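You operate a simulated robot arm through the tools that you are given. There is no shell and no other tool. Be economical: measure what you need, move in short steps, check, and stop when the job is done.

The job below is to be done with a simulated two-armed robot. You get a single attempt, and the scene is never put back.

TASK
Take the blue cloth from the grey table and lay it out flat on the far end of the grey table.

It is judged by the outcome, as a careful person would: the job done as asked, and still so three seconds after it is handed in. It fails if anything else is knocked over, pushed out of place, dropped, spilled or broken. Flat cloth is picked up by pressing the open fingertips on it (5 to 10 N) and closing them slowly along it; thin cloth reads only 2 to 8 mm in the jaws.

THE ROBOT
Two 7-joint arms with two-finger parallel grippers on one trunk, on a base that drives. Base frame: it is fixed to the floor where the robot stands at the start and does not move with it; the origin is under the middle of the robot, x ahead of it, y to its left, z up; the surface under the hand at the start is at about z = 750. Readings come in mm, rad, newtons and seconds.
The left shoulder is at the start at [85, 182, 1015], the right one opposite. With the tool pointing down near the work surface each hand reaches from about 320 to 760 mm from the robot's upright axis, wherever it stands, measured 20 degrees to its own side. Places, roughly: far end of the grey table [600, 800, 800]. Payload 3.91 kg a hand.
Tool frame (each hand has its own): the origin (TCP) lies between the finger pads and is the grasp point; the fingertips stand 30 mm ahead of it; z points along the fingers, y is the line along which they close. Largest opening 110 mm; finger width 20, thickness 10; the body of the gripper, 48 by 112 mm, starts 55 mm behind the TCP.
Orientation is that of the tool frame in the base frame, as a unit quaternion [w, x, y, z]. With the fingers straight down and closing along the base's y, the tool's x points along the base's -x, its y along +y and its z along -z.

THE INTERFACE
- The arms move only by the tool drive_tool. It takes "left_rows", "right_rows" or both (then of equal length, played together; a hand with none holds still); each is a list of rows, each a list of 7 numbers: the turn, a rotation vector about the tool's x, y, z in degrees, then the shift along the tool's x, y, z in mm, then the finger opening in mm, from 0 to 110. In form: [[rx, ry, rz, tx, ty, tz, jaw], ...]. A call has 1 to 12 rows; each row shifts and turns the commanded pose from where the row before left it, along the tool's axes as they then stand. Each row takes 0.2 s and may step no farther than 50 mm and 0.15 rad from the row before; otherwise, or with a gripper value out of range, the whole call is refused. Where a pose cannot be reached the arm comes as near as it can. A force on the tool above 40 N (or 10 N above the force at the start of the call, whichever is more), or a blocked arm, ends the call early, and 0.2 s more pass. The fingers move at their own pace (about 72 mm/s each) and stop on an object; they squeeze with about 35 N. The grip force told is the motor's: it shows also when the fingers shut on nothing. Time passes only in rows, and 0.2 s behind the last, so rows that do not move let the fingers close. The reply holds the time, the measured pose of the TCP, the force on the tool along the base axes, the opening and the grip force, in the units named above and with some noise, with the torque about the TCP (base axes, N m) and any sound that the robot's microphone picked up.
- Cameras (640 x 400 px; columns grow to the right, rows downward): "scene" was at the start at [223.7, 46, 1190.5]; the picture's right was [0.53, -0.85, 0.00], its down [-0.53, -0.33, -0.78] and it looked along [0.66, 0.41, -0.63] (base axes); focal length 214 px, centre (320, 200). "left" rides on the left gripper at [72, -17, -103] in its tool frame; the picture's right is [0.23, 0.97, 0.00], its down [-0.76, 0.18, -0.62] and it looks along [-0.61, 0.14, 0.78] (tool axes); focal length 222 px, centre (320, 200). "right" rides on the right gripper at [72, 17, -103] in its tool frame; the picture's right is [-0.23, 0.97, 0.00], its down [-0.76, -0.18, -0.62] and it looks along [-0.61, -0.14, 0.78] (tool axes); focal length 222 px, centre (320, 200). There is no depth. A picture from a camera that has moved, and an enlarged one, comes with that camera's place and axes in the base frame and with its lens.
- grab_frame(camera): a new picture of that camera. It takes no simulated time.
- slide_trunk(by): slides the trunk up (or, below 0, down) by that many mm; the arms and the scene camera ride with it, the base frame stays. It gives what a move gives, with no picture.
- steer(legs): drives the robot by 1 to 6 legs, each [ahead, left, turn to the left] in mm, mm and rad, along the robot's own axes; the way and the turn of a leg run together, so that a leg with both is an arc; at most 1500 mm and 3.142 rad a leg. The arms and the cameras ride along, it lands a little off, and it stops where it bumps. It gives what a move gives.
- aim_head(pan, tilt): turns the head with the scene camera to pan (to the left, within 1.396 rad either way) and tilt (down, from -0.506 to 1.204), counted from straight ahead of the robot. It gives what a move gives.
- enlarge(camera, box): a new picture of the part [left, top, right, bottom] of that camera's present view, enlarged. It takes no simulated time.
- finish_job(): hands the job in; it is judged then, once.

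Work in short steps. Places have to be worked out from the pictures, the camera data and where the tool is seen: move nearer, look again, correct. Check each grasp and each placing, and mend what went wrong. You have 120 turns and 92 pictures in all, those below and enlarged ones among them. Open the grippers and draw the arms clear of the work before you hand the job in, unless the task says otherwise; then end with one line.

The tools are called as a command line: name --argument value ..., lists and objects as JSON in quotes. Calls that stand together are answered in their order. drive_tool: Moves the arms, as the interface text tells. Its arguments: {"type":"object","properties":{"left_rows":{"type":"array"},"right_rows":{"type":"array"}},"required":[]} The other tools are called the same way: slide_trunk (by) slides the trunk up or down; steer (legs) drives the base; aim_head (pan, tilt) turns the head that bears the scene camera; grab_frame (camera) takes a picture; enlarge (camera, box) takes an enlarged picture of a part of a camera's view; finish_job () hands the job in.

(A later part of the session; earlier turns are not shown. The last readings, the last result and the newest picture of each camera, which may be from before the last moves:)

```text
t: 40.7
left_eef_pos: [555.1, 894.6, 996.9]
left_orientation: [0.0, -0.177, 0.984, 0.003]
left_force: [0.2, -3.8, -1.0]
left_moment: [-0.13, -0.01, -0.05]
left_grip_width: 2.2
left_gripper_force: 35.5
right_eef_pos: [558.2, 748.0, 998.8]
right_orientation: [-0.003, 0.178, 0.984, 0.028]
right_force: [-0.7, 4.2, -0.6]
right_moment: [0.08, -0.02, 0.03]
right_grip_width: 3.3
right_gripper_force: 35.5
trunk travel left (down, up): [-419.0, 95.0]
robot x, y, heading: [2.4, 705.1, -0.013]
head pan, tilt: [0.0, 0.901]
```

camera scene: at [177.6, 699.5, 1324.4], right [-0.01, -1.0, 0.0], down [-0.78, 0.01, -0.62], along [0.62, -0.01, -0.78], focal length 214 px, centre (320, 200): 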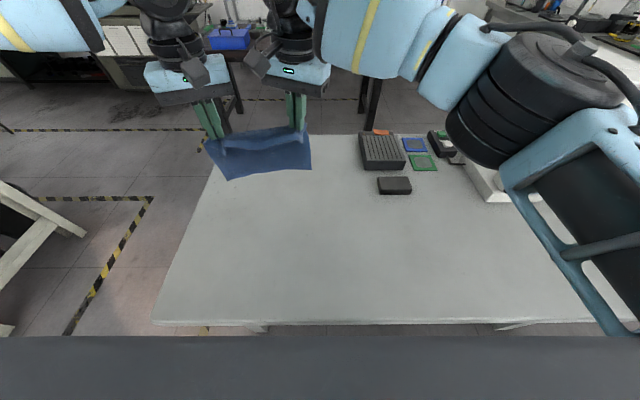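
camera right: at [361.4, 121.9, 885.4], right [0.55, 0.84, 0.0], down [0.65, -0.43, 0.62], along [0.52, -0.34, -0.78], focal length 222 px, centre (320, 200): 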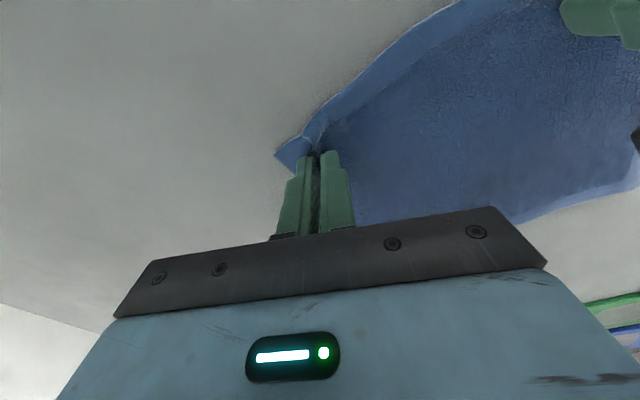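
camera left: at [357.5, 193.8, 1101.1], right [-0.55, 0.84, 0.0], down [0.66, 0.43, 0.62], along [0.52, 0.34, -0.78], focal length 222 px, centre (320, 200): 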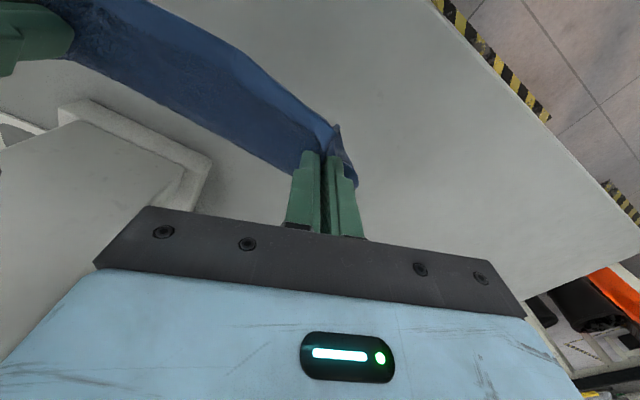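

Level again, with low tension. Advance 112 mm in small steps at this height.

drive_tool --left_rows '[[0, 0, 0, -13.2, -4.6, 0, 0], [0, 0, 0, -13.2, -4.6, 0, 0], [0, 0, 0, -13.2, -4.6, 0, 0], [0, 0, 0, -13.2, -4.6, 0, 0], [0, 0, 0, -13.2, -4.6, 0, 0], [0, 0, 0, -13.2, -4.6, 0, 0], [0, 0, 0, -13.2, -4.6, 0, 0], [0, 0, 0, -13.2, -4.6, 0, 0], [0, 0, 0, 0, 0, 0, 0]]' --right_rows '[[0, 0, 0, -13.2, 4.8, 0, 0], [0, 0, 0, -13.2, 4.8, 0, 0], [0, 0, 0, -13.2, 4.8, 0, 0], [0, 0, 0, -13.2, 4.8, 0, 0], [0, 0, 0, -13.2, 4.8, 0, 0], [0, 0, 0, -13.2, 4.8, 0, 0], [0, 0, 0, -13.2, 4.8, 0, 0], [0, 0, 0, -13.2, 4.8, 0, 0], [0, 0, 0, 0, 0, 0, 0]]'

grab_frame --camera "scene"

grab_frame --camera "left"

```text
t: 42.1
left_eef_pos: [588.4, 895.1, 1001.1]
left_orientation: [0.002, -0.167, 0.986, -0.011]
left_force: [6.7, -26.5, -1.0]
left_moment: [-0.81, -0.24, -0.16]
left_grip_width: 2.4
left_gripper_force: 35.1
left hand out of reach, approached as far as the arm can: row 2, 3, 4, 5, 6
right_eef_pos: [635.2, 736.4, 997.0]
right_orientation: [-0.014, 0.187, 0.981, 0.044]
right_force: [-7.2, 25.0, 1.5]
right_moment: [0.85, 0.21, 0.19]
right_grip_width: 3.3
right_gripper_force: 34.6
right hand out of reach, approached as far as the arm can: row 6
trunk travel left (down, up): [-419.0, 95.0]
robot x, y, heading: [3.6, 699.7, -0.008]
head pan, tilt: [0.0, 0.901]
stopped in row 6 (right hand): the force on the tool passed its limit at 54 N (the readings are from after the stop); the commanded pose is now the measured one
```

```text
66 pictures are left
camera scene: at [178.4, 698.2, 1324.2], right [-0.01, -1.0, 0.0], down [-0.78, 0.01, -0.62], along [0.62, 0.0, -0.78], focal length 214 px, centre (320, 200)
```

scene: 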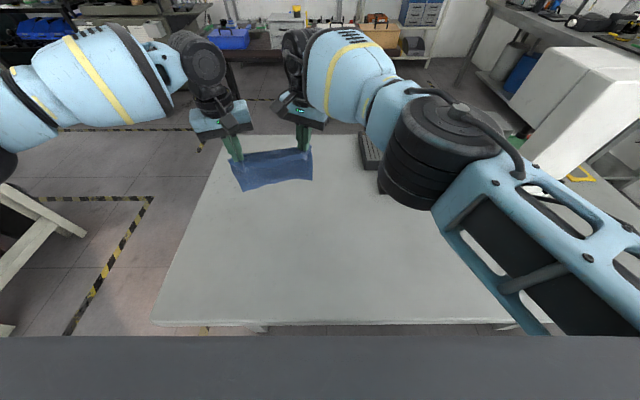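

```text
65 pictures are left
camera left: at [524.7, 858.8, 1103.8], right [-0.54, 0.84, -0.02], down [0.66, 0.43, 0.62], along [0.53, 0.32, -0.78], focal length 222 px, centre (320, 200)
```

left: 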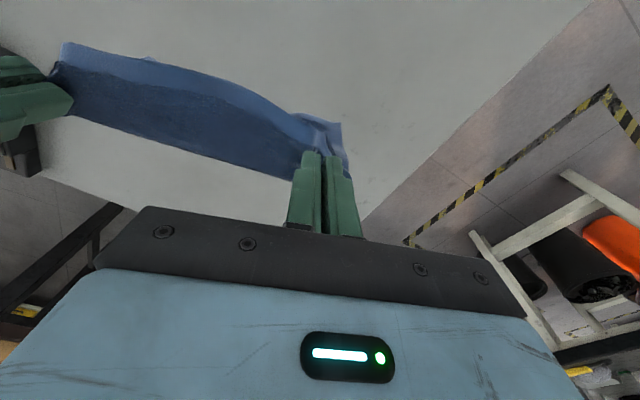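

The left arm's elbow-out pose limits forward reach at this height, but reach improves lower down. So I reverse the laying: touch the free edge down at x≈490, then sweep forward while lowering. First bring the hands level at x≈490, z≈945.

drive_tool --left_rows '[[0, 0, 0, 15.5, 5.2, 9, 0], [0, 0, 0, 15.5, 5.2, 9, 0], [0, 0, 0, 15.5, 5.2, 9, 0], [0, 0, 0, 15.5, 5.2, 9, 0], [0, 0, 0, 15.5, 5.2, 9, 0], [0, 0, 0, 15.5, 5.2, 9, 0], [0, 0, 0, 0, 0, 0, 0]]' --right_rows '[[0, 0, 0, 30, -8, 8, 0], [0, 0, 0, 30, -8, 8, 0], [0, 0, 0, 20, -7, 8, 0], [0, 0, 0, 20, -7, 8, 0], [0, 0, 0, 20, -7, 9, 0], [0, 0, 0, 18, -7, 9, 0], [0, 0, 0, 0, 0, 0, 0]]'

grab_frame --camera "scene"

grab_frame --camera "left"

```text
t: 43.7
left_eef_pos: [489.1, 899.4, 944.8]
left_orientation: [0.002, -0.172, 0.985, -0.006]
left_force: [0.6, -2.1, 0.1]
left_moment: [-0.07, 0.03, -0.06]
left_grip_width: 2.1
left_gripper_force: 34.8
right_eef_pos: [491.9, 748.8, 948.5]
right_orientation: [-0.01, 0.187, 0.982, 0.035]
right_force: [0.4, 1.8, -0.1]
right_moment: [0.04, -0.01, 0.04]
right_grip_width: 3.0
right_gripper_force: 34.8
trunk travel left (down, up): [-419.0, 95.0]
robot x, y, heading: [-3.3, 701.0, -0.009]
head pan, tilt: [0.0, 0.901]
```

```text
64 pictures are left
camera scene: at [178.1, 699.8, 1324.3], right [-0.01, -1.0, 0.0], down [-0.78, 0.01, -0.62], along [0.62, 0.0, -0.78], focal length 214 px, centre (320, 200)
```

scene: 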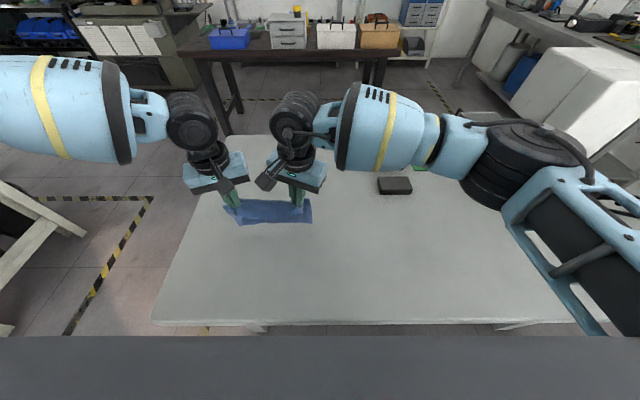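

```text
63 pictures are left
camera left: at [426.0, 861.4, 1048.3], right [-0.54, 0.84, -0.01], down [0.65, 0.43, 0.62], along [0.53, 0.33, -0.78], focal length 222 px, centre (320, 200)
```

left: 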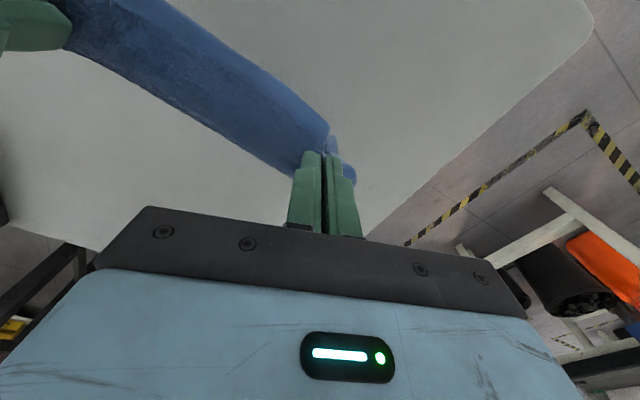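

Both still hold and the free edge is just above the table. Start the forward-and-down sweep, first chunk.

drive_tool --left_rows '[[0, 0, 0, -4.7, -1.7, 10, 0], [0, 0, 0, -11.3, -4.1, 6, 0], [0, 0, 0, -14.1, -5.1, 4, 0], [0, 0, 0, -14.1, -5.1, 6, 0], [0, 0, 0, -14.1, -5.1, 8, 0], [0, 0, 0, 0, 0, 0, 0]]' --right_rows '[[0, 0, 0, -4.7, 1.7, 12, 0], [0, 0, 0, -11.3, 4.3, 7, 0], [0, 0, 0, -14.1, 5.3, 5, 0], [0, 0, 0, -14.1, 5.3, 6, 0], [0, 0, 0, -14.1, 5.3, 8, 0], [0, 0, 0, 0, 0, 0, 0]]'

grab_frame --camera "scene"

grab_frame --camera "left"

```text
t: 45.1
left_eef_pos: [551.6, 899.1, 911.7]
left_orientation: [0.001, -0.171, 0.985, -0.008]
left_force: [-0.6, -1.3, -0.5]
left_moment: [-0.01, -0.02, -0.05]
left_grip_width: 2.0
left_gripper_force: 35.0
right_eef_pos: [552.3, 751.4, 909.8]
right_orientation: [-0.01, 0.186, 0.982, 0.037]
right_force: [0.0, 1.7, -0.9]
right_moment: [0.05, 0.02, 0.01]
right_grip_width: 2.9
right_gripper_force: 35.7
trunk travel left (down, up): [-419.0, 95.0]
robot x, y, heading: [-3.5, 700.9, -0.006]
head pan, tilt: [0.0, 0.901]
```

```text
62 pictures are left
camera scene: at [177.3, 699.5, 1324.4], right [-0.01, -1.0, 0.0], down [-0.78, 0.01, -0.62], along [0.62, 0.0, -0.78], focal length 214 px, centre (320, 200)
```

scene: 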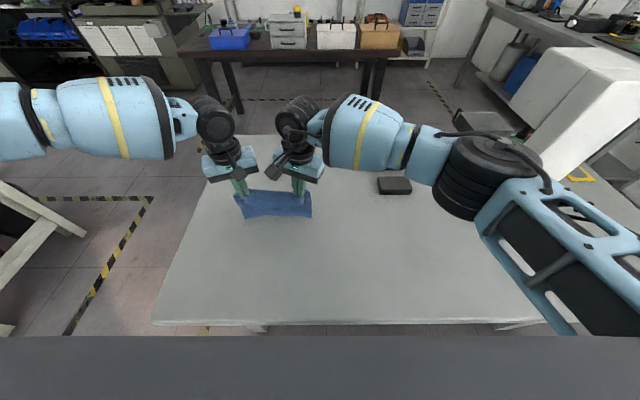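

```text
61 pictures are left
camera left: at [488.5, 861.8, 1014.6], right [-0.54, 0.84, -0.01], down [0.65, 0.43, 0.62], along [0.53, 0.33, -0.78], focal length 222 px, centre (320, 200)
```

left: 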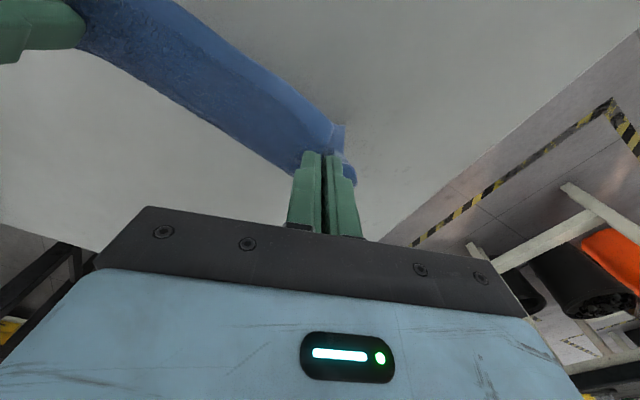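

The free edge is still hanging about 15 mm off the table, so touchdown would be too far forward. Go back to x≈490 and lower to z≈892 for the actual touchdown.

drive_tool --left_rows '[[0, 0, 0, 14.1, 5.1, -8, 0], [0, 0, 0, 14.1, 5.1, -4, 0], [0, 0, 0, 14.1, 5.1, 0, 0], [0, 0, 0, 14.1, 5.1, 0, 0], [0, 0, 0, 0, 0, 0, 0], [0, 0, 0, 0, 0, 8, 0], [0, 0, 0, 0, 0, 8, 0], [0, 0, 0, 0, 0, 8, 0], [0, 0, 0, 0, 0, 8, 0], [0, 0, 0, 0, 0, 0, 0]]' --right_rows '[[0, 0, 0, 14.1, -5.3, -8, 0], [0, 0, 0, 14.1, -5.3, -4, 0], [0, 0, 0, 14.1, -5.3, 0, 0], [0, 0, 0, 14.1, -5.3, 0, 0], [0, 0, 0, 0, 0, 0, 0], [0, 0, 0, 0, 0, 8, 0], [0, 0, 0, 0, 0, 8, 0], [0, 0, 0, 0, 0, 8, 0], [0, 0, 0, 0, 0, 7, 0], [0, 0, 0, 0, 0, 0, 0]]'

enlarge --camera "scene" --box '[160, 120, 400, 270]'

```text
t: 47.3
left_eef_pos: [492.3, 898.9, 890.8]
left_orientation: [0.001, -0.171, 0.985, -0.007]
left_force: [0.2, -0.5, -0.2]
left_moment: [0.02, 0.02, 0.01]
left_grip_width: 2.2
left_gripper_force: 35.1
right_eef_pos: [491.4, 753.5, 892.2]
right_orientation: [-0.009, 0.187, 0.982, 0.037]
right_force: [-0.2, 0.2, 0.1]
right_moment: [0.02, 0.0, 0.01]
right_grip_width: 3.1
right_gripper_force: 34.9
trunk travel left (down, up): [-419.0, 95.0]
robot x, y, heading: [0.1, 701.2, -0.006]
head pan, tilt: [0.0, 0.901]
```

```text
2.67 times, centred on (280, 195) of scene
camera zoom: at [177.7, 699.7, 1324.3], right [-0.01, -1.0, 0.0], down [-0.78, 0.01, -0.62], along [0.62, 0.0, -0.78], focal length 572 px, centre (427, 213)
```

zoom: 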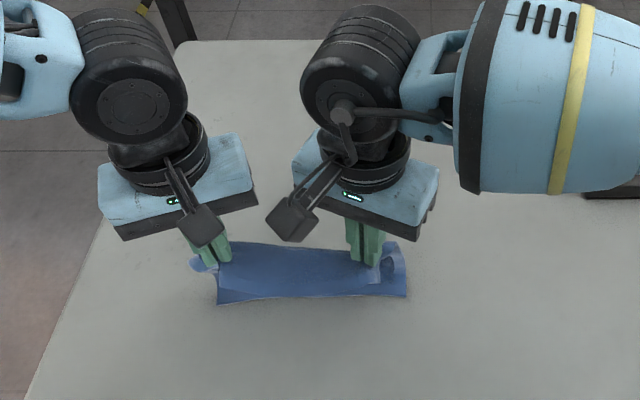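

The free edge is now on the table at x≈505. Sweep forward first so it trails, then begin lowering.

drive_tool --left_rows '[[0, 0, 0, -18.8, -6.8, 0, 0], [0, 0, 0, -18.8, -6.8, 2, 0], [0, 0, 0, -18.8, -6.8, 6, 0], [0, 0, 0, -18.8, -6.8, 10, 0], [0, 0, 0, -16.9, -6.1, 13, 0], [0, 0, 0, 0, 0, 0, 0]]' --right_rows '[[0, 0, 0, -18.8, 7.0, 0, 0], [0, 0, 0, -18.8, 7.0, 2, 0], [0, 0, 0, -18.8, 7.0, 6, 0], [0, 0, 0, -18.8, 7.0, 10, 0], [0, 0, 0, -16.9, 6.3, 13, 0], [0, 0, 0, 0, 0, 0, 0]]'

enlarge --camera "scene" --box '[160, 120, 400, 270]'

```text
t: 48.7
left_eef_pos: [578.0, 909.4, 866.0]
left_orientation: [0.001, -0.17, 0.985, -0.009]
left_force: [0.0, -6.4, -0.3]
left_moment: [-0.22, -0.04, -0.06]
left_grip_width: 2.1
left_gripper_force: 34.6
left hand out of reach, approached as far as the arm can: row 5
right_eef_pos: [589.1, 754.3, 858.9]
right_orientation: [-0.011, 0.185, 0.982, 0.038]
right_force: [-0.7, 7.0, 1.4]
right_moment: [0.23, -0.03, 0.03]
right_grip_width: 3.3
right_gripper_force: 35.2
trunk travel left (down, up): [-419.0, 95.0]
robot x, y, heading: [-2.8, 698.7, -0.008]
head pan, tilt: [0.0, 0.901]
```

```text
2.67 times, centred on (280, 195) of scene
camera zoom: at [177.8, 699.4, 1324.3], right [-0.01, -1.0, 0.0], down [-0.78, 0.01, -0.62], along [0.62, 0.0, -0.78], focal length 572 px, centre (427, 213)
```

zoom: 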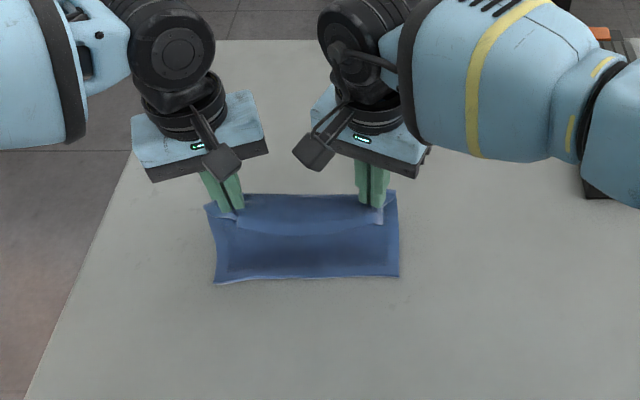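

The free edge trails nicely at x≈536. The left was flagged only in the last row, so I test a little more forward-and-down motion, levelling left with right.

drive_tool --left_rows '[[0, 0, 0, -8, -8, 4, 0], [0, 0, 0, -12, -8, 8, 0], [0, 0, 0, -14, -6, 8, 0], [0, 0, 0, 0, 0, 0, 0]]' --right_rows '[[0, 0, 0, 0, 0, 0, 0], [0, 0, 0, -9, 3.3, 6, 0], [0, 0, 0, -14, 5, 8, 0], [0, 0, 0, 0, 0, 0, 0]]'

```text
t: 49.7
left_eef_pos: [587.8, 912.0, 860.9]
left_orientation: [0.002, -0.164, 0.986, -0.018]
left_force: [3.7, -20.6, -2.2]
left_moment: [-0.64, -0.07, -0.12]
left_grip_width: 2.3
left_gripper_force: 34.8
left hand out of reach, approached as far as the arm can: row 1, 2, 3
right_eef_pos: [613.6, 751.7, 845.9]
right_orientation: [-0.017, 0.19, 0.98, 0.048]
right_force: [-3.7, 21.4, 2.3]
right_moment: [0.65, 0.14, 0.1]
right_grip_width: 3.4
right_gripper_force: 34.6
trunk travel left (down, up): [-419.0, 95.0]
robot x, y, heading: [-0.1, 704.0, -0.007]
head pan, tilt: [0.0, 0.901]
stopped in row 4 (left hand): the force on the tool passed its limit at 41 N (the readings are from after the stop); the commanded pose is now the measured one
```

The left is stuck near (588,912). Ease the tension by pulling the right back a bit, and test whether turning the left wrist by 16° frees its reach.

drive_tool --left_rows '[[0, 0, 0, 0, 0, 0, 0], [0, 0, 8, 0, 0, 0, 0], [0, 0, 8, 0, 0, 0, 0], [0, 0, 0, -10, -4, 5, 0], [0, 0, 0, -10, -4, 5, 0], [0, 0, 0, 0, 0, 0, 0]]' --right_rows '[[0, 0, 0, 10, -2, 0, 0], [0, 0, 0, 8, -1, 0, 0], [0, 0, 0, 0, 4, 0, 0], [0, 0, 0, 0, 0, 0, 0], [0, 0, 0, 0, 0, 0, 0], [0, 0, 0, 0, 0, 0, 0]]'

aim_head --pan 0.5 --tilt 0.6

grab_frame --camera "scene"

```text
t: 51.1
left_eef_pos: [589.7, 924.6, 857.9]
left_orientation: [0.005, -0.027, 1.0, -0.015]
left_force: [1.1, -20.6, -1.4]
left_moment: [-0.6, -0.01, 0.0]
left_grip_width: 2.2
left_gripper_force: 34.9
left hand out of reach, approached as far as the arm can: row 4, 5
right_eef_pos: [598.2, 760.5, 845.8]
right_orientation: [-0.015, 0.189, 0.981, 0.045]
right_force: [-0.3, 19.2, 2.0]
right_moment: [0.62, 0.03, 0.04]
right_grip_width: 3.3
right_gripper_force: 35.3
trunk travel left (down, up): [-419.0, 95.0]
robot x, y, heading: [1.5, 702.5, -0.009]
head pan, tilt: [0.0, 0.901]
```

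```text
t: 52.0
left_eef_pos: [589.8, 925.7, 858.4]
left_orientation: [0.004, -0.027, 1.0, -0.015]
left_force: [0.7, -21.7, -1.2]
left_moment: [-0.68, -0.01, 0.0]
left_grip_width: 2.2
left_gripper_force: 34.9
right_eef_pos: [598.5, 760.1, 847.1]
right_orientation: [-0.015, 0.189, 0.981, 0.044]
right_force: [-1.9, 21.4, 2.0]
right_moment: [0.72, 0.06, 0.07]
right_grip_width: 3.6
right_gripper_force: 34.5
trunk travel left (down, up): [-419.0, 95.0]
robot x, y, heading: [-0.9, 701.3, -0.01]
head pan, tilt: [0.499, 0.6]
```

```text
58 pictures are left
camera scene: at [180.3, 742.1, 1349.1], right [0.47, -0.88, 0.0], down [-0.5, -0.27, -0.82], along [0.73, 0.39, -0.57], focal length 214 px, centre (320, 200)
```

scene: 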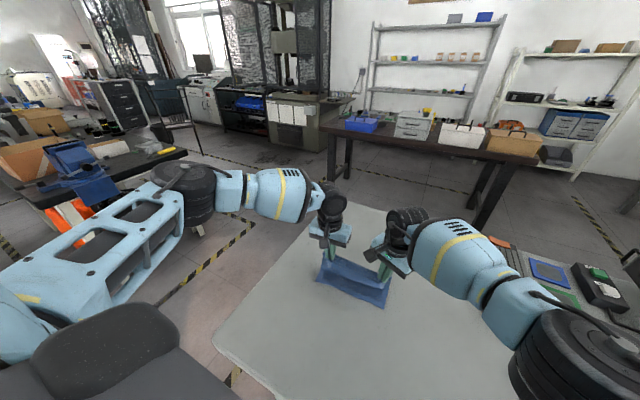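

The left arm's elbow-out posture limits it. Check the clearance between the robot's front and the table edge, by tilting the head fully down, to see whether the base can drive ahead.

aim_head --pan 0.0 --tilt 1.204

grab_frame --camera "scene"

```text
t: 53.0
left_eef_pos: [590.1, 924.7, 858.3]
left_orientation: [0.005, -0.028, 0.999, -0.015]
left_force: [2.0, -22.3, -1.9]
left_moment: [-0.67, -0.01, -0.02]
left_grip_width: 2.3
left_gripper_force: 35.1
right_eef_pos: [597.2, 760.0, 847.0]
right_orientation: [-0.015, 0.188, 0.981, 0.043]
right_force: [-0.2, 22.1, 1.7]
right_moment: [0.71, 0.0, 0.06]
right_grip_width: 3.4
right_gripper_force: 35.4
trunk travel left (down, up): [-419.0, 95.0]
robot x, y, heading: [-2.5, 699.9, -0.006]
head pan, tilt: [0.0, 1.201]
```

```text
57 pictures are left
camera scene: at [158.3, 700.1, 1304.5], right [-0.01, -1.0, 0.0], down [-0.93, 0.01, -0.36], along [0.36, 0.0, -0.93], focal length 214 px, centre (320, 200)
```

scene: 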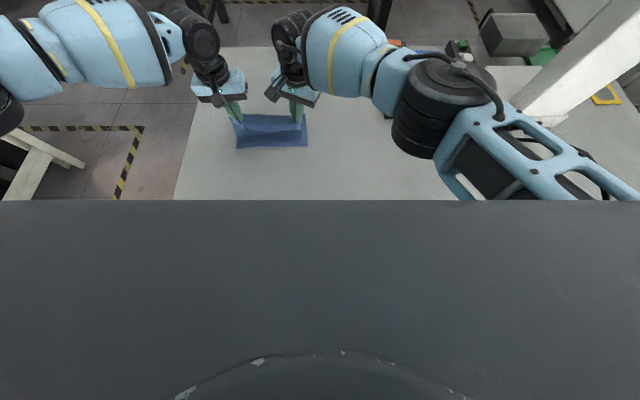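

The view is blocked by the robot's own cover, so I'll try the base cautiously. First ease the tension and level the hands, then drive ahead only 35 mm.

drive_tool --left_rows '[[0, 0, 0, 0, -2, 5, 0], [0, 0, 0, 0, -2, 5, 0], [0, 0, 0, 0, 0, 0, 0]]' --right_rows '[[0, 0, 0, 4, 2.5, 0, 0], [0, 0, 0, 4, 2.5, 0, 0], [0, 0, 0, 0, 0, 0, 0]]'

steer --legs '[[35, 0, 0]]'

aim_head --pan 0.2 --tilt 0.85

grab_frame --camera "scene"

```text
t: 53.8
left_eef_pos: [585.6, 925.9, 851.2]
left_orientation: [0.005, -0.029, 0.999, -0.013]
left_force: [1.0, -10.6, 0.0]
left_moment: [-0.3, 0.0, 0.01]
left_grip_width: 2.1
left_gripper_force: 35.3
left hand out of reach, approached as far as the arm can: row 1, 2
right_eef_pos: [592.8, 766.4, 847.1]
right_orientation: [-0.015, 0.19, 0.981, 0.041]
right_force: [0.1, 10.2, 0.3]
right_moment: [0.29, -0.01, 0.05]
right_grip_width: 3.1
right_gripper_force: 34.9
trunk travel left (down, up): [-419.0, 95.0]
robot x, y, heading: [1.8, 698.1, -0.014]
head pan, tilt: [0.0, 1.201]
```

```text
t: 54.7
left_eef_pos: [619.6, 924.0, 849.4]
left_orientation: [0.005, -0.027, 1.0, -0.014]
left_force: [0.2, -6.0, 0.1]
left_moment: [-0.21, 0.01, 0.02]
left_grip_width: 2.1
left_gripper_force: 34.5
right_eef_pos: [627.8, 767.2, 847.5]
right_orientation: [-0.014, 0.19, 0.981, 0.043]
right_force: [-0.1, 6.6, -0.2]
right_moment: [0.23, -0.02, 0.0]
right_grip_width: 2.9
right_gripper_force: 35.3
trunk travel left (down, up): [-419.0, 95.0]
robot x, y, heading: [34.5, 699.2, -0.012]
head pan, tilt: [0.0, 1.201]
```

```text
t: 55.5
left_eef_pos: [619.1, 923.3, 850.6]
left_orientation: [0.004, -0.028, 1.0, -0.013]
left_force: [-0.2, -6.4, -0.4]
left_moment: [-0.19, 0.02, 0.07]
left_grip_width: 2.3
left_gripper_force: 35.1
right_eef_pos: [626.9, 767.4, 847.8]
right_orientation: [-0.014, 0.19, 0.981, 0.044]
right_force: [0.1, 4.9, 0.7]
right_moment: [0.18, 0.01, 0.05]
right_grip_width: 3.0
right_gripper_force: 34.7
trunk travel left (down, up): [-419.0, 95.0]
robot x, y, heading: [30.9, 701.9, -0.009]
head pan, tilt: [0.201, 0.85]
```

```text
56 pictures are left
camera scene: at [213.4, 715.1, 1328.2], right [0.19, -0.98, 0.0], down [-0.74, -0.14, -0.66], along [0.65, 0.13, -0.75], focal length 214 px, centre (320, 200)
```

scene: 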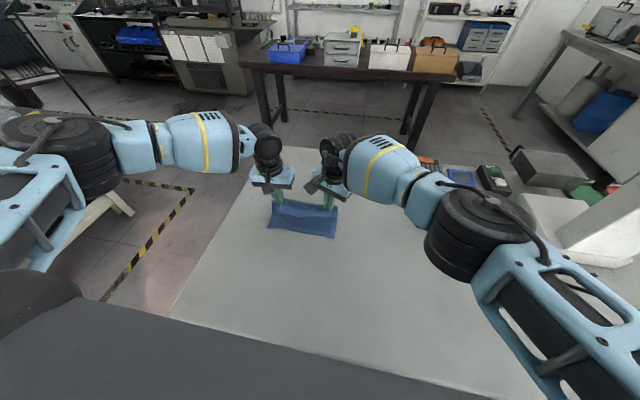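

No bump; the robot is at x≈31 now. The free edge dragged along to x≈568, so I lift, move the hands back to x≈490 and shift the base right 40 mm to recentre y near 800.

drive_tool --left_rows '[[0, 0, 0, 0, 0, -18, 0], [0, 0, 0, 0, 0, -18, 0], [0, 0, 0, 0, 0, -18, 0], [0, 0, 0, 0, 0, -18, 0], [0, 0, 0, 21.3, 1.2, 0, 0], [0, 0, 0, 21.3, 1.2, 0, 0], [0, 0, 0, 21.3, 1.2, 0, 0], [0, 0, 0, 21.3, 1.2, 0, 0], [0, 0, 0, 21.3, 1.2, 0, 0], [0, 0, 0, 21.3, 1.2, 0, 0], [0, 0, 0, 0, 0, 0, 0]]' --right_rows '[[0, 0, 0, 0, 0, -18, 0], [0, 0, 0, 0, 0, -18, 0], [0, 0, 0, 0, 0, -18, 0], [0, 0, 0, 0, 0, -18, 0], [0, 0, 0, 21, -8.2, 0, 0], [0, 0, 0, 21, -8.2, 0, 0], [0, 0, 0, 21, -8.2, 0, 0], [0, 0, 0, 21, -8.2, 0, 0], [0, 0, 0, 21, -8.2, 0, 0], [0, 0, 0, 21, -8.2, 0, 0], [0, 0, 0, 0, 0, 0, 0]]'

steer --legs '[[0, -40, 0]]'

enlarge --camera "scene" --box '[200, 140, 440, 290]'

```text
t: 57.9
left_eef_pos: [494.0, 925.0, 921.2]
left_orientation: [0.006, -0.028, 0.999, -0.015]
left_force: [-0.7, -18.9, -0.4]
left_moment: [-0.57, 0.01, -0.01]
left_grip_width: 2.6
left_gripper_force: 34.3
right_eef_pos: [492.1, 762.5, 920.2]
right_orientation: [-0.013, 0.19, 0.981, 0.045]
right_force: [0.0, 17.9, 0.4]
right_moment: [0.6, -0.04, 0.06]
right_grip_width: 3.2
right_gripper_force: 34.8
trunk travel left (down, up): [-419.0, 95.0]
robot x, y, heading: [30.2, 702.0, -0.011]
head pan, tilt: [0.201, 0.85]
```

```text
t: 59.0
left_eef_pos: [492.7, 885.8, 921.6]
left_orientation: [0.005, -0.028, 1.0, -0.014]
left_force: [0.0, -18.8, 0.0]
left_moment: [-0.53, 0.03, -0.04]
left_grip_width: 2.1
left_gripper_force: 35.2
right_eef_pos: [491.4, 721.6, 920.7]
right_orientation: [-0.013, 0.189, 0.981, 0.045]
right_force: [0.8, 17.3, 0.0]
right_moment: [0.59, -0.07, 0.06]
right_grip_width: 3.2
right_gripper_force: 34.9
trunk travel left (down, up): [-419.0, 95.0]
robot x, y, heading: [31.7, 661.3, -0.01]
head pan, tilt: [0.201, 0.85]
```

```text
2.67 times, centred on (320, 215) of scene
camera zoom: at [213.4, 675.1, 1328.2], right [0.19, -0.98, 0.0], down [-0.74, -0.14, -0.66], along [0.65, 0.13, -0.75], focal length 572 px, centre (320, 160)
```

zoom: 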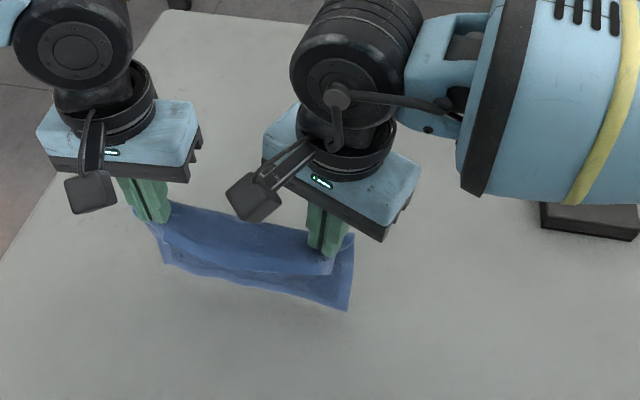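

Hands are at x≈492, centred at y≈804. Lower to touchdown and begin the forward roll-out with a tighter arc.

drive_tool --left_rows '[[0, 0, 0, 0, 0, 14, 0], [0, 0, 0, 0, 0, 14, 0], [0, 0, 0, 0, 0, 13, 0], [0, 0, 0, -15, -0.8, 3, 0], [0, 0, 0, -15, -0.8, 5, 0], [0, 0, 0, -15, -0.8, 8, 0], [0, 0, 0, -12, -0.7, 12, 0], [0, 0, 0, 0, 0, 0, 0]]' --right_rows '[[0, 0, 0, 0, 1, 14, 0], [0, 0, 0, 0, 1, 14, 0], [0, 0, 0, 0, 0, 13, 0], [0, 0, 0, -13.9, 5.6, 3, 0], [0, 0, 0, -13.9, 5.6, 5, 0], [0, 0, 0, -13.9, 5.6, 8, 0], [0, 0, 0, -11.1, 4.5, 12, 0], [0, 0, 0, 0, 0, 0, 0]]'

enlarge --camera "scene" --box '[200, 140, 440, 290]'

```text
t: 60.8
left_eef_pos: [550.7, 884.2, 853.1]
left_orientation: [0.005, -0.026, 1.0, -0.014]
left_force: [-1.3, -2.9, -0.4]
left_moment: [-0.07, -0.04, 0.03]
left_grip_width: 2.1
left_gripper_force: 35.2
right_eef_pos: [549.4, 730.1, 851.6]
right_orientation: [-0.013, 0.189, 0.981, 0.044]
right_force: [-0.5, 3.0, -1.1]
right_moment: [0.1, 0.01, 0.04]
right_grip_width: 3.2
right_gripper_force: 35.4
trunk travel left (down, up): [-419.0, 95.0]
robot x, y, heading: [34.0, 659.0, -0.015]
head pan, tilt: [0.201, 0.85]
```

```text
2.67 times, centred on (320, 215) of scene
camera zoom: at [212.9, 675.3, 1328.3], right [0.19, -0.98, 0.0], down [-0.74, -0.14, -0.66], along [0.65, 0.13, -0.75], focal length 572 px, centre (320, 160)
```

zoom: 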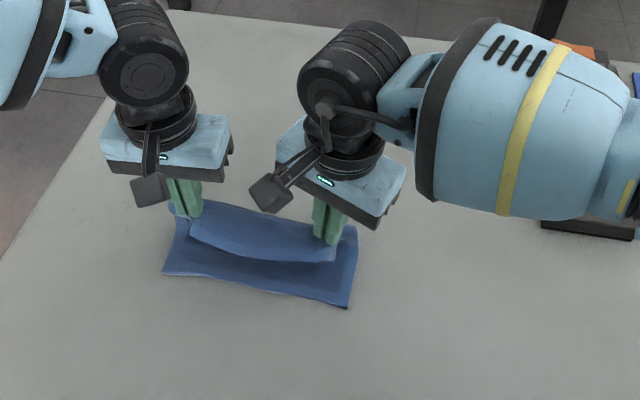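

The free edge lies flat at x≈508, y 705–916. The hands have slack left, so go forward 60 mm with gentle lowering.

drive_tool --left_rows '[[0, 0, 0, -15, -0.6, 5, 0], [0, 0, 0, -15, -0.6, 6, 0], [0, 0, 0, -15, -0.6, 7, 0], [0, 0, 0, -12, -0.6, 8, 0], [0, 0, 0, 0, 0, 0, 0]]' --right_rows '[[0, 0, 0, -13.9, 5.0, 5, 0], [0, 0, 0, -13.9, 5.0, 6, 0], [0, 0, 0, -13.9, 5.0, 7, 0], [0, 0, 0, -11, 4.2, 8, 0], [0, 0, 0, 0, 0, 0, 0]]'

enlarge --camera "scene" --box '[200, 140, 440, 290]'

```text
t: 62.0
left_eef_pos: [608.1, 883.0, 828.2]
left_orientation: [0.005, -0.028, 1.0, -0.014]
left_force: [-1.0, -2.0, -0.3]
left_moment: [0.01, 0.01, 0.04]
left_grip_width: 2.2
left_gripper_force: 34.4
right_eef_pos: [603.9, 732.5, 826.2]
right_orientation: [-0.014, 0.189, 0.981, 0.044]
right_force: [-0.4, 2.3, 0.2]
right_moment: [0.04, 0.0, 0.01]
right_grip_width: 2.8
right_gripper_force: 34.1
trunk travel left (down, up): [-419.0, 95.0]
robot x, y, heading: [33.3, 661.6, -0.008]
head pan, tilt: [0.201, 0.85]
```

```text
2.67 times, centred on (320, 215) of scene
camera zoom: at [213.1, 675.3, 1328.3], right [0.19, -0.98, 0.0], down [-0.74, -0.14, -0.66], along [0.65, 0.13, -0.75], focal length 572 px, centre (320, 160)
```

zoom: 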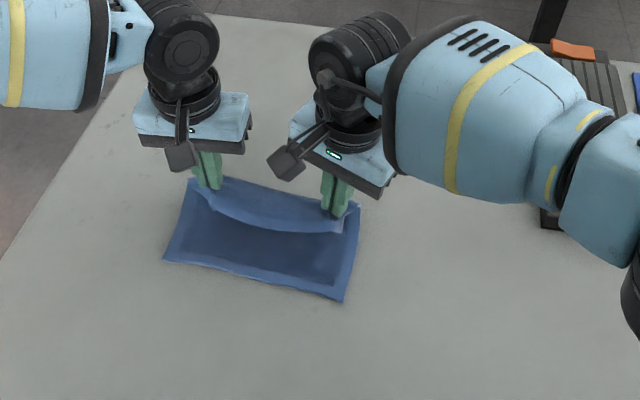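

Going well, with no reach flags. Continue forward and down towards the table.

drive_tool --left_rows '[[0, 0, 0, -8, -0.4, 9, 0], [0, 0, 0, -8, -0.4, 10, 0], [0, 0, 0, -8, -0.4, 10, 0], [0, 0, 0, 0, 0, 0, 0]]' --right_rows '[[0, 0, 0, -9, 3.2, 9, 0], [0, 0, 0, -9, 3.2, 10, 0], [0, 0, 0, -8, 3.0, 10, 0], [0, 0, 0, 0, 0, 0, 0]]'

enlarge --camera "scene" --box '[200, 140, 440, 290]'

```text
t: 63.0
left_eef_pos: [612.9, 897.6, 811.3]
left_orientation: [0.006, -0.027, 0.999, -0.018]
left_force: [2.1, -29.0, -2.7]
left_moment: [-0.85, -0.08, -0.03]
left_grip_width: 2.3
left_gripper_force: 34.7
left hand out of reach, approached as far as the arm can: row 1, 2, 3
right_eef_pos: [626.1, 732.0, 798.5]
right_orientation: [-0.016, 0.19, 0.98, 0.049]
right_force: [-1.4, 28.6, 3.9]
right_moment: [0.95, 0.09, 0.06]
right_grip_width: 3.8
right_gripper_force: 35.4
right hand out of reach, approached as far as the arm can: row 3
trunk travel left (down, up): [-419.0, 95.0]
robot x, y, heading: [33.6, 664.2, -0.011]
head pan, tilt: [0.201, 0.85]
```

```text
2.67 times, centred on (320, 215) of scene
camera zoom: at [213.2, 675.9, 1328.2], right [0.19, -0.98, 0.0], down [-0.74, -0.14, -0.66], along [0.65, 0.13, -0.75], focal length 572 px, centre (320, 160)
```

zoom: 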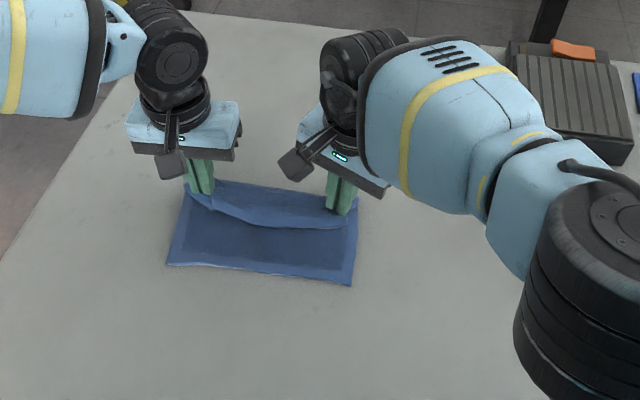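

The left is at its limit again. Ease the tension a few mm, then use the base for the last 35 mm forward.

drive_tool --left_rows '[[0, 0, 0, 4, -5, 0, 0], [0, 0, 0, 4, -5, 0, 0], [0, 0, 0, 0, 0, 0, 0]]' --right_rows '[[0, 0, 0, 8, -1, -3, 0], [0, 0, 0, 8, -1, -3, 0], [0, 0, 0, 0, 0, 0, 0]]'

steer --legs '[[38, 0, 0]]'

enlarge --camera "scene" --box '[200, 140, 440, 290]'

```text
t: 63.8
left_eef_pos: [603.6, 891.1, 812.0]
left_orientation: [0.004, -0.028, 0.999, -0.014]
left_force: [-0.4, -10.0, -0.6]
left_moment: [-0.29, 0.01, 0.04]
left_grip_width: 2.3
left_gripper_force: 34.5
right_eef_pos: [609.8, 731.2, 801.6]
right_orientation: [-0.014, 0.19, 0.981, 0.044]
right_force: [-0.6, 10.8, 0.9]
right_moment: [0.34, 0.01, 0.06]
right_grip_width: 3.1
right_gripper_force: 34.8
trunk travel left (down, up): [-419.0, 95.0]
robot x, y, heading: [29.8, 658.2, -0.007]
head pan, tilt: [0.201, 0.85]
```

```text
t: 64.6
left_eef_pos: [641.0, 889.0, 811.7]
left_orientation: [0.005, -0.028, 1.0, -0.013]
left_force: [0.3, -8.1, -0.4]
left_moment: [-0.25, 0.01, 0.0]
left_grip_width: 2.0
left_gripper_force: 35.2
right_eef_pos: [647.1, 731.4, 801.7]
right_orientation: [-0.015, 0.19, 0.981, 0.044]
right_force: [-0.4, 8.6, -0.1]
right_moment: [0.26, 0.04, 0.05]
right_grip_width: 3.4
right_gripper_force: 35.7
trunk travel left (down, up): [-419.0, 95.0]
robot x, y, heading: [71.5, 662.5, -0.009]
head pan, tilt: [0.201, 0.85]
```

```text
2.67 times, centred on (320, 215) of scene
camera zoom: at [251.4, 675.2, 1328.1], right [0.19, -0.98, 0.0], down [-0.74, -0.14, -0.66], along [0.65, 0.13, -0.75], focal length 572 px, centre (320, 160)
```

zoom: 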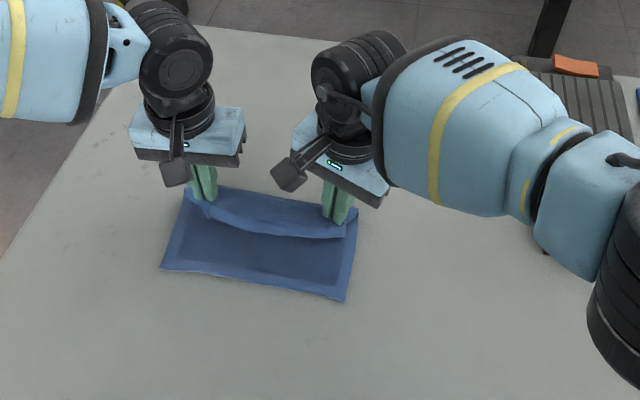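

The margin strip beyond the pinches flops toward the robot, so laying forward would leave it folded over. Laying toward the robot is right after all: lift until the free edge hangs below the hands at x≈640, then pull back while lowering.

drive_tool --left_rows '[[0, 0, 0, 0, -1, -15, 0], [0, 0, 0, 0, 0, -18, 0], [0, 0, 0, 0, 0, -18, 0], [0, 0, 0, 0, 0, -18, 0], [0, 0, 0, 0, 0, -18, 0], [0, 0, 0, 0, 0, -18, 0], [0, 0, 0, 0, 0, -8, 0], [0, 0, 0, 0, 0, 0, 0], [0, 0, 0, 0, 0, 0, 0], [0, 0, 0, 0, 0, 0, 0]]' --right_rows '[[0, 0, 0, 3, -1, -18, 0], [0, 0, 0, 3, -1, -20, 0], [0, 0, 0, 0, 0, -20, 0], [0, 0, 0, 0, 0, -19, 0], [0, 0, 0, 0, 0, -18, 0], [0, 0, 0, 0, 0, -18, 0], [0, 0, 0, 0, 0, -9, 0], [0, 0, 0, 0, 0, 0, 0], [0, 0, 0, 0, 0, 0, 0], [0, 0, 0, 0, 0, 0, 0]]'

grab_frame --camera "left"

enlarge --camera "scene" --box '[200, 120, 440, 270]'

```text
t: 66.8
left_eef_pos: [640.2, 890.5, 926.4]
left_orientation: [0.006, -0.027, 0.999, -0.016]
left_force: [0.1, -26.5, -0.4]
left_moment: [-0.85, 0.0, -0.07]
left_grip_width: 2.1
left_gripper_force: 34.7
right_eef_pos: [640.6, 723.6, 923.5]
right_orientation: [-0.013, 0.187, 0.981, 0.046]
right_force: [-0.3, 26.6, 0.8]
right_moment: [0.86, -0.03, 0.07]
right_grip_width: 3.4
right_gripper_force: 35.4
trunk travel left (down, up): [-419.0, 95.0]
robot x, y, heading: [71.7, 660.3, -0.008]
head pan, tilt: [0.201, 0.85]
```

```text
50 pictures are left
camera left: at [567.5, 873.9, 1028.3], right [-0.28, 0.96, -0.03], down [0.74, 0.24, 0.63], along [0.61, 0.15, -0.78], focal length 222 px, centre (320, 200)
```

left: 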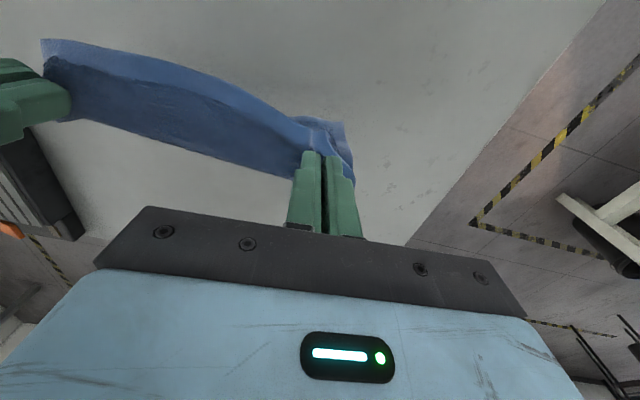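

```text
2.67 times, centred on (320, 195) of scene
camera zoom: at [250.7, 675.3, 1328.2], right [0.19, -0.98, 0.0], down [-0.74, -0.14, -0.66], along [0.65, 0.13, -0.75], focal length 572 px, centre (320, 213)
```

zoom: 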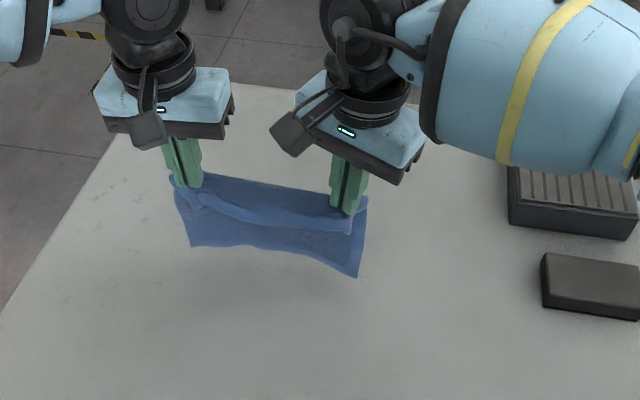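

Check closely whether the strip really hangs on the robot side.

enlarge --camera "scene" --box '[255, 170, 345, 230]'

```text
6.67 times, centred on (300, 200) of scene
camera zoom: at [250.7, 675.3, 1328.2], right [0.19, -0.98, 0.0], down [-0.74, -0.14, -0.66], along [0.65, 0.13, -0.75], focal length 1430 px, centre (453, 200)
```

zoom: 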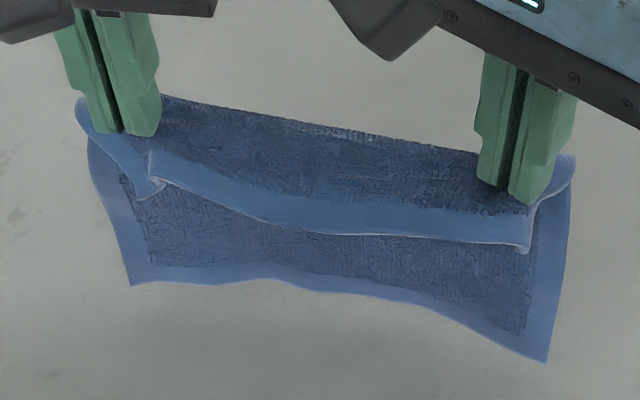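

Confirmed: the margin strip hangs on the robot side, so the pull-back lay will unfold it. Move 15 mm forward, ease tension, and lower to touchdown.

drive_tool --left_rows '[[0, 0, 0, -7, -2, 0, 0], [0, 0, 0, -7, -2, 4, 0], [0, 0, 0, 0, 0, 9, 0], [0, 0, 0, 0, 0, 9, 0], [0, 0, 0, 0, 0, 9, 0], [0, 0, 0, 0, 0, 0, 0], [0, 0, 0, 0, 0, 0, 0]]' --right_rows '[[0, 0, 0, -6.2, 5, 0, 0], [0, 0, 0, -6.2, 5, 2, 0], [0, 0, 0, 0, 0, 9, 0], [0, 0, 0, 0, 0, 9, 0], [0, 0, 0, 0, 0, 9, 0], [0, 0, 0, 0, 0, 0, 0], [0, 0, 0, 0, 0, 0, 0]]'

enlarge --camera "scene" --box '[240, 150, 360, 225]'

```text
t: 68.4
left_eef_pos: [654.7, 888.6, 894.7]
left_orientation: [0.004, -0.028, 1.0, -0.013]
left_force: [0.7, -11.0, -0.1]
left_moment: [-0.35, -0.01, 0.0]
left_grip_width: 2.2
left_gripper_force: 35.0
right_eef_pos: [658.3, 728.9, 893.7]
right_orientation: [-0.014, 0.191, 0.981, 0.043]
right_force: [0.0, 10.3, 0.5]
right_moment: [0.34, -0.02, -0.02]
right_grip_width: 3.3
right_gripper_force: 35.2
trunk travel left (down, up): [-419.0, 95.0]
robot x, y, heading: [72.3, 659.1, -0.006]
head pan, tilt: [0.201, 0.85]
```

```text
5.33 times, centred on (300, 188) of scene
camera zoom: at [250.7, 675.3, 1328.2], right [0.19, -0.98, 0.0], down [-0.74, -0.14, -0.66], along [0.65, 0.13, -0.75], focal length 1144 px, centre (427, 267)
```

zoom: 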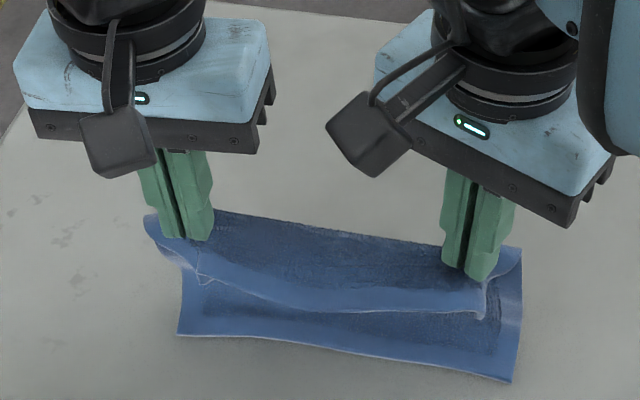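

The free edge now touches at x≈665. Pull back toward the robot while lowering.

drive_tool --left_rows '[[0, 0, 0, 18, 1, 3, 0], [0, 0, 0, 18, 1, 5, 0], [0, 0, 0, 18, 1, 7, 0], [0, 0, 0, 16, 0.9, 9, 0], [0, 0, 0, 14, 0.8, 11, 0], [0, 0, 0, 0, 0, 0, 0]]' --right_rows '[[0, 0, 0, 16.7, -6.7, 3, 0], [0, 0, 0, 16.7, -6.7, 5, 0], [0, 0, 0, 16.7, -6.7, 7, 0], [0, 0, 0, 14.8, -6, 9, 0], [0, 0, 0, 13, -5.2, 11, 0], [0, 0, 0, 0, 0, 0, 0]]'

enlarge --camera "scene" --box '[220, 140, 380, 240]'

grab_frame --camera "left"

```text
t: 69.8
left_eef_pos: [571.1, 886.7, 858.6]
left_orientation: [0.005, -0.028, 0.999, -0.014]
left_force: [-0.4, -4.0, -0.2]
left_moment: [-0.15, -0.02, 0.04]
left_grip_width: 2.0
left_gripper_force: 35.3
right_eef_pos: [574.4, 730.9, 860.3]
right_orientation: [-0.013, 0.191, 0.981, 0.044]
right_force: [0.6, 4.2, 0.2]
right_moment: [0.14, -0.02, 0.05]
right_grip_width: 3.2
right_gripper_force: 35.5
trunk travel left (down, up): [-419.0, 95.0]
robot x, y, heading: [71.5, 660.5, -0.009]
head pan, tilt: [0.201, 0.85]
```

```text
4.00 times, centred on (300, 190) of scene
camera zoom: at [250.7, 675.2, 1328.2], right [0.19, -0.98, 0.0], down [-0.74, -0.14, -0.66], along [0.65, 0.13, -0.75], focal length 858 px, centre (400, 240)
```

zoom: 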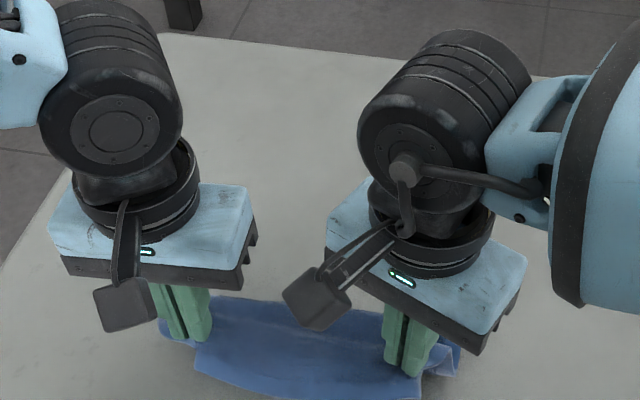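

```text
45 pictures are left
camera left: at [496.8, 869.7, 960.6], right [-0.28, 0.96, -0.03], down [0.74, 0.24, 0.62], along [0.61, 0.15, -0.78], focal length 222 px, centre (320, 200)
```

left: 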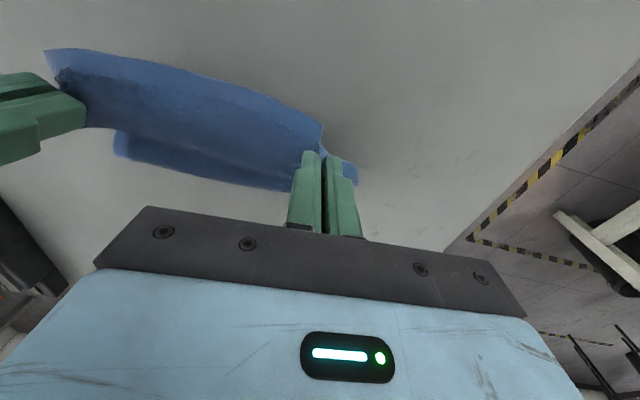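

The far edge stays at x≈667. Finish the pull-back down to the table.

drive_tool --left_rows '[[0, 0, 0, 15, 0.8, 11, 0], [0, 0, 0, 12, 0.7, 12, 0], [0, 0, 0, 10, 0.6, 12, 0], [0, 0, 0, 8, 0.4, 12, 0], [0, 0, 0, 6, 0.3, 11, 0], [0, 0, 0, 4, 0.2, 9, 0], [0, 0, 0, 0, 0, 0, 0]]' --right_rows '[[0, 0, 0, 14, -5.6, 12, 0], [0, 0, 0, 11.5, -4.5, 12, 0], [0, 0, 0, 9.3, -3.7, 13, 0], [0, 0, 0, 7.5, -3, 12, 0], [0, 0, 0, 6, -2.2, 11, 0], [0, 0, 0, 4, -1.5, 9, 0], [0, 0, 0, 0, 0, 0, 0]]'

grab_frame --camera "scene"

grab_frame --camera "left"

grab_frame --camera "right"

```text
t: 71.4
left_eef_pos: [517.3, 884.3, 790.3]
left_orientation: [0.006, -0.028, 1.0, -0.014]
left_force: [0.7, 0.8, 0.8]
left_moment: [0.01, -0.01, 0.05]
left_grip_width: 1.9
left_gripper_force: 34.6
right_eef_pos: [516.1, 737.8, 794.6]
right_orientation: [-0.013, 0.189, 0.981, 0.044]
right_force: [-0.5, -0.5, -0.2]
right_moment: [-0.02, 0.02, -0.02]
right_grip_width: 3.1
right_gripper_force: 34.9
trunk travel left (down, up): [-419.0, 95.0]
robot x, y, heading: [70.5, 660.0, -0.011]
head pan, tilt: [0.201, 0.85]
```

```text
44 pictures are left
camera scene: at [250.6, 675.2, 1328.2], right [0.19, -0.98, 0.0], down [-0.74, -0.14, -0.66], along [0.65, 0.13, -0.75], focal length 214 px, centre (320, 200)
```

scene: 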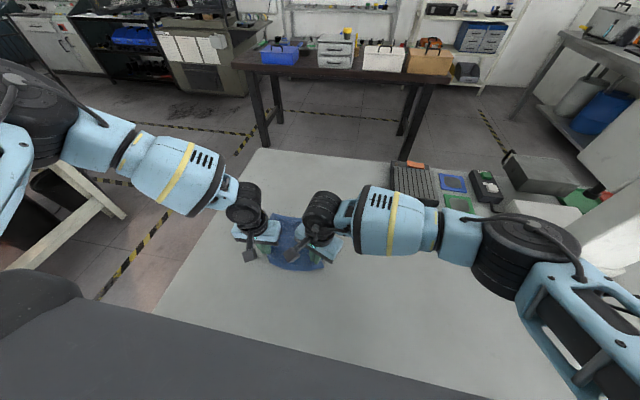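

```text
43 pictures are left
camera left: at [442.9, 868.0, 892.3], right [-0.28, 0.96, -0.03], down [0.74, 0.24, 0.62], along [0.61, 0.15, -0.78], focal length 222 px, centre (320, 200)
```

left: 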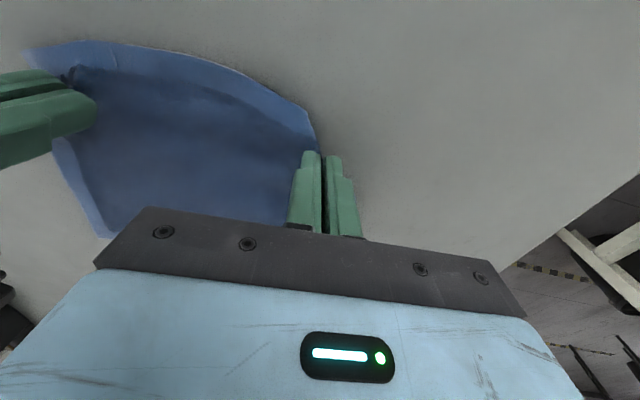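

```text
42 pictures are left
camera right: at [456.3, 771.5, 900.1], right [0.57, 0.82, 0.07], down [0.65, -0.5, 0.57], along [0.5, -0.28, -0.82], focal length 222 px, centre (320, 200)
```

right: 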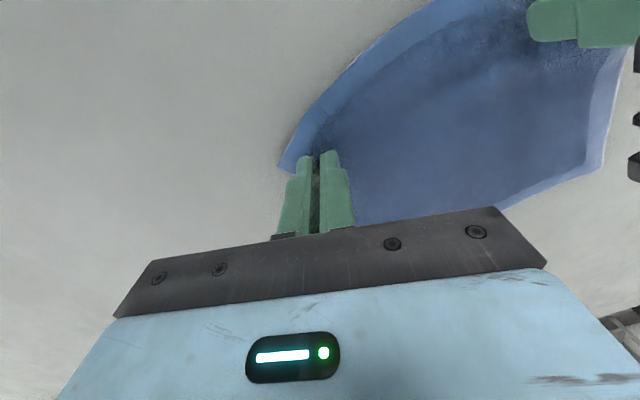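

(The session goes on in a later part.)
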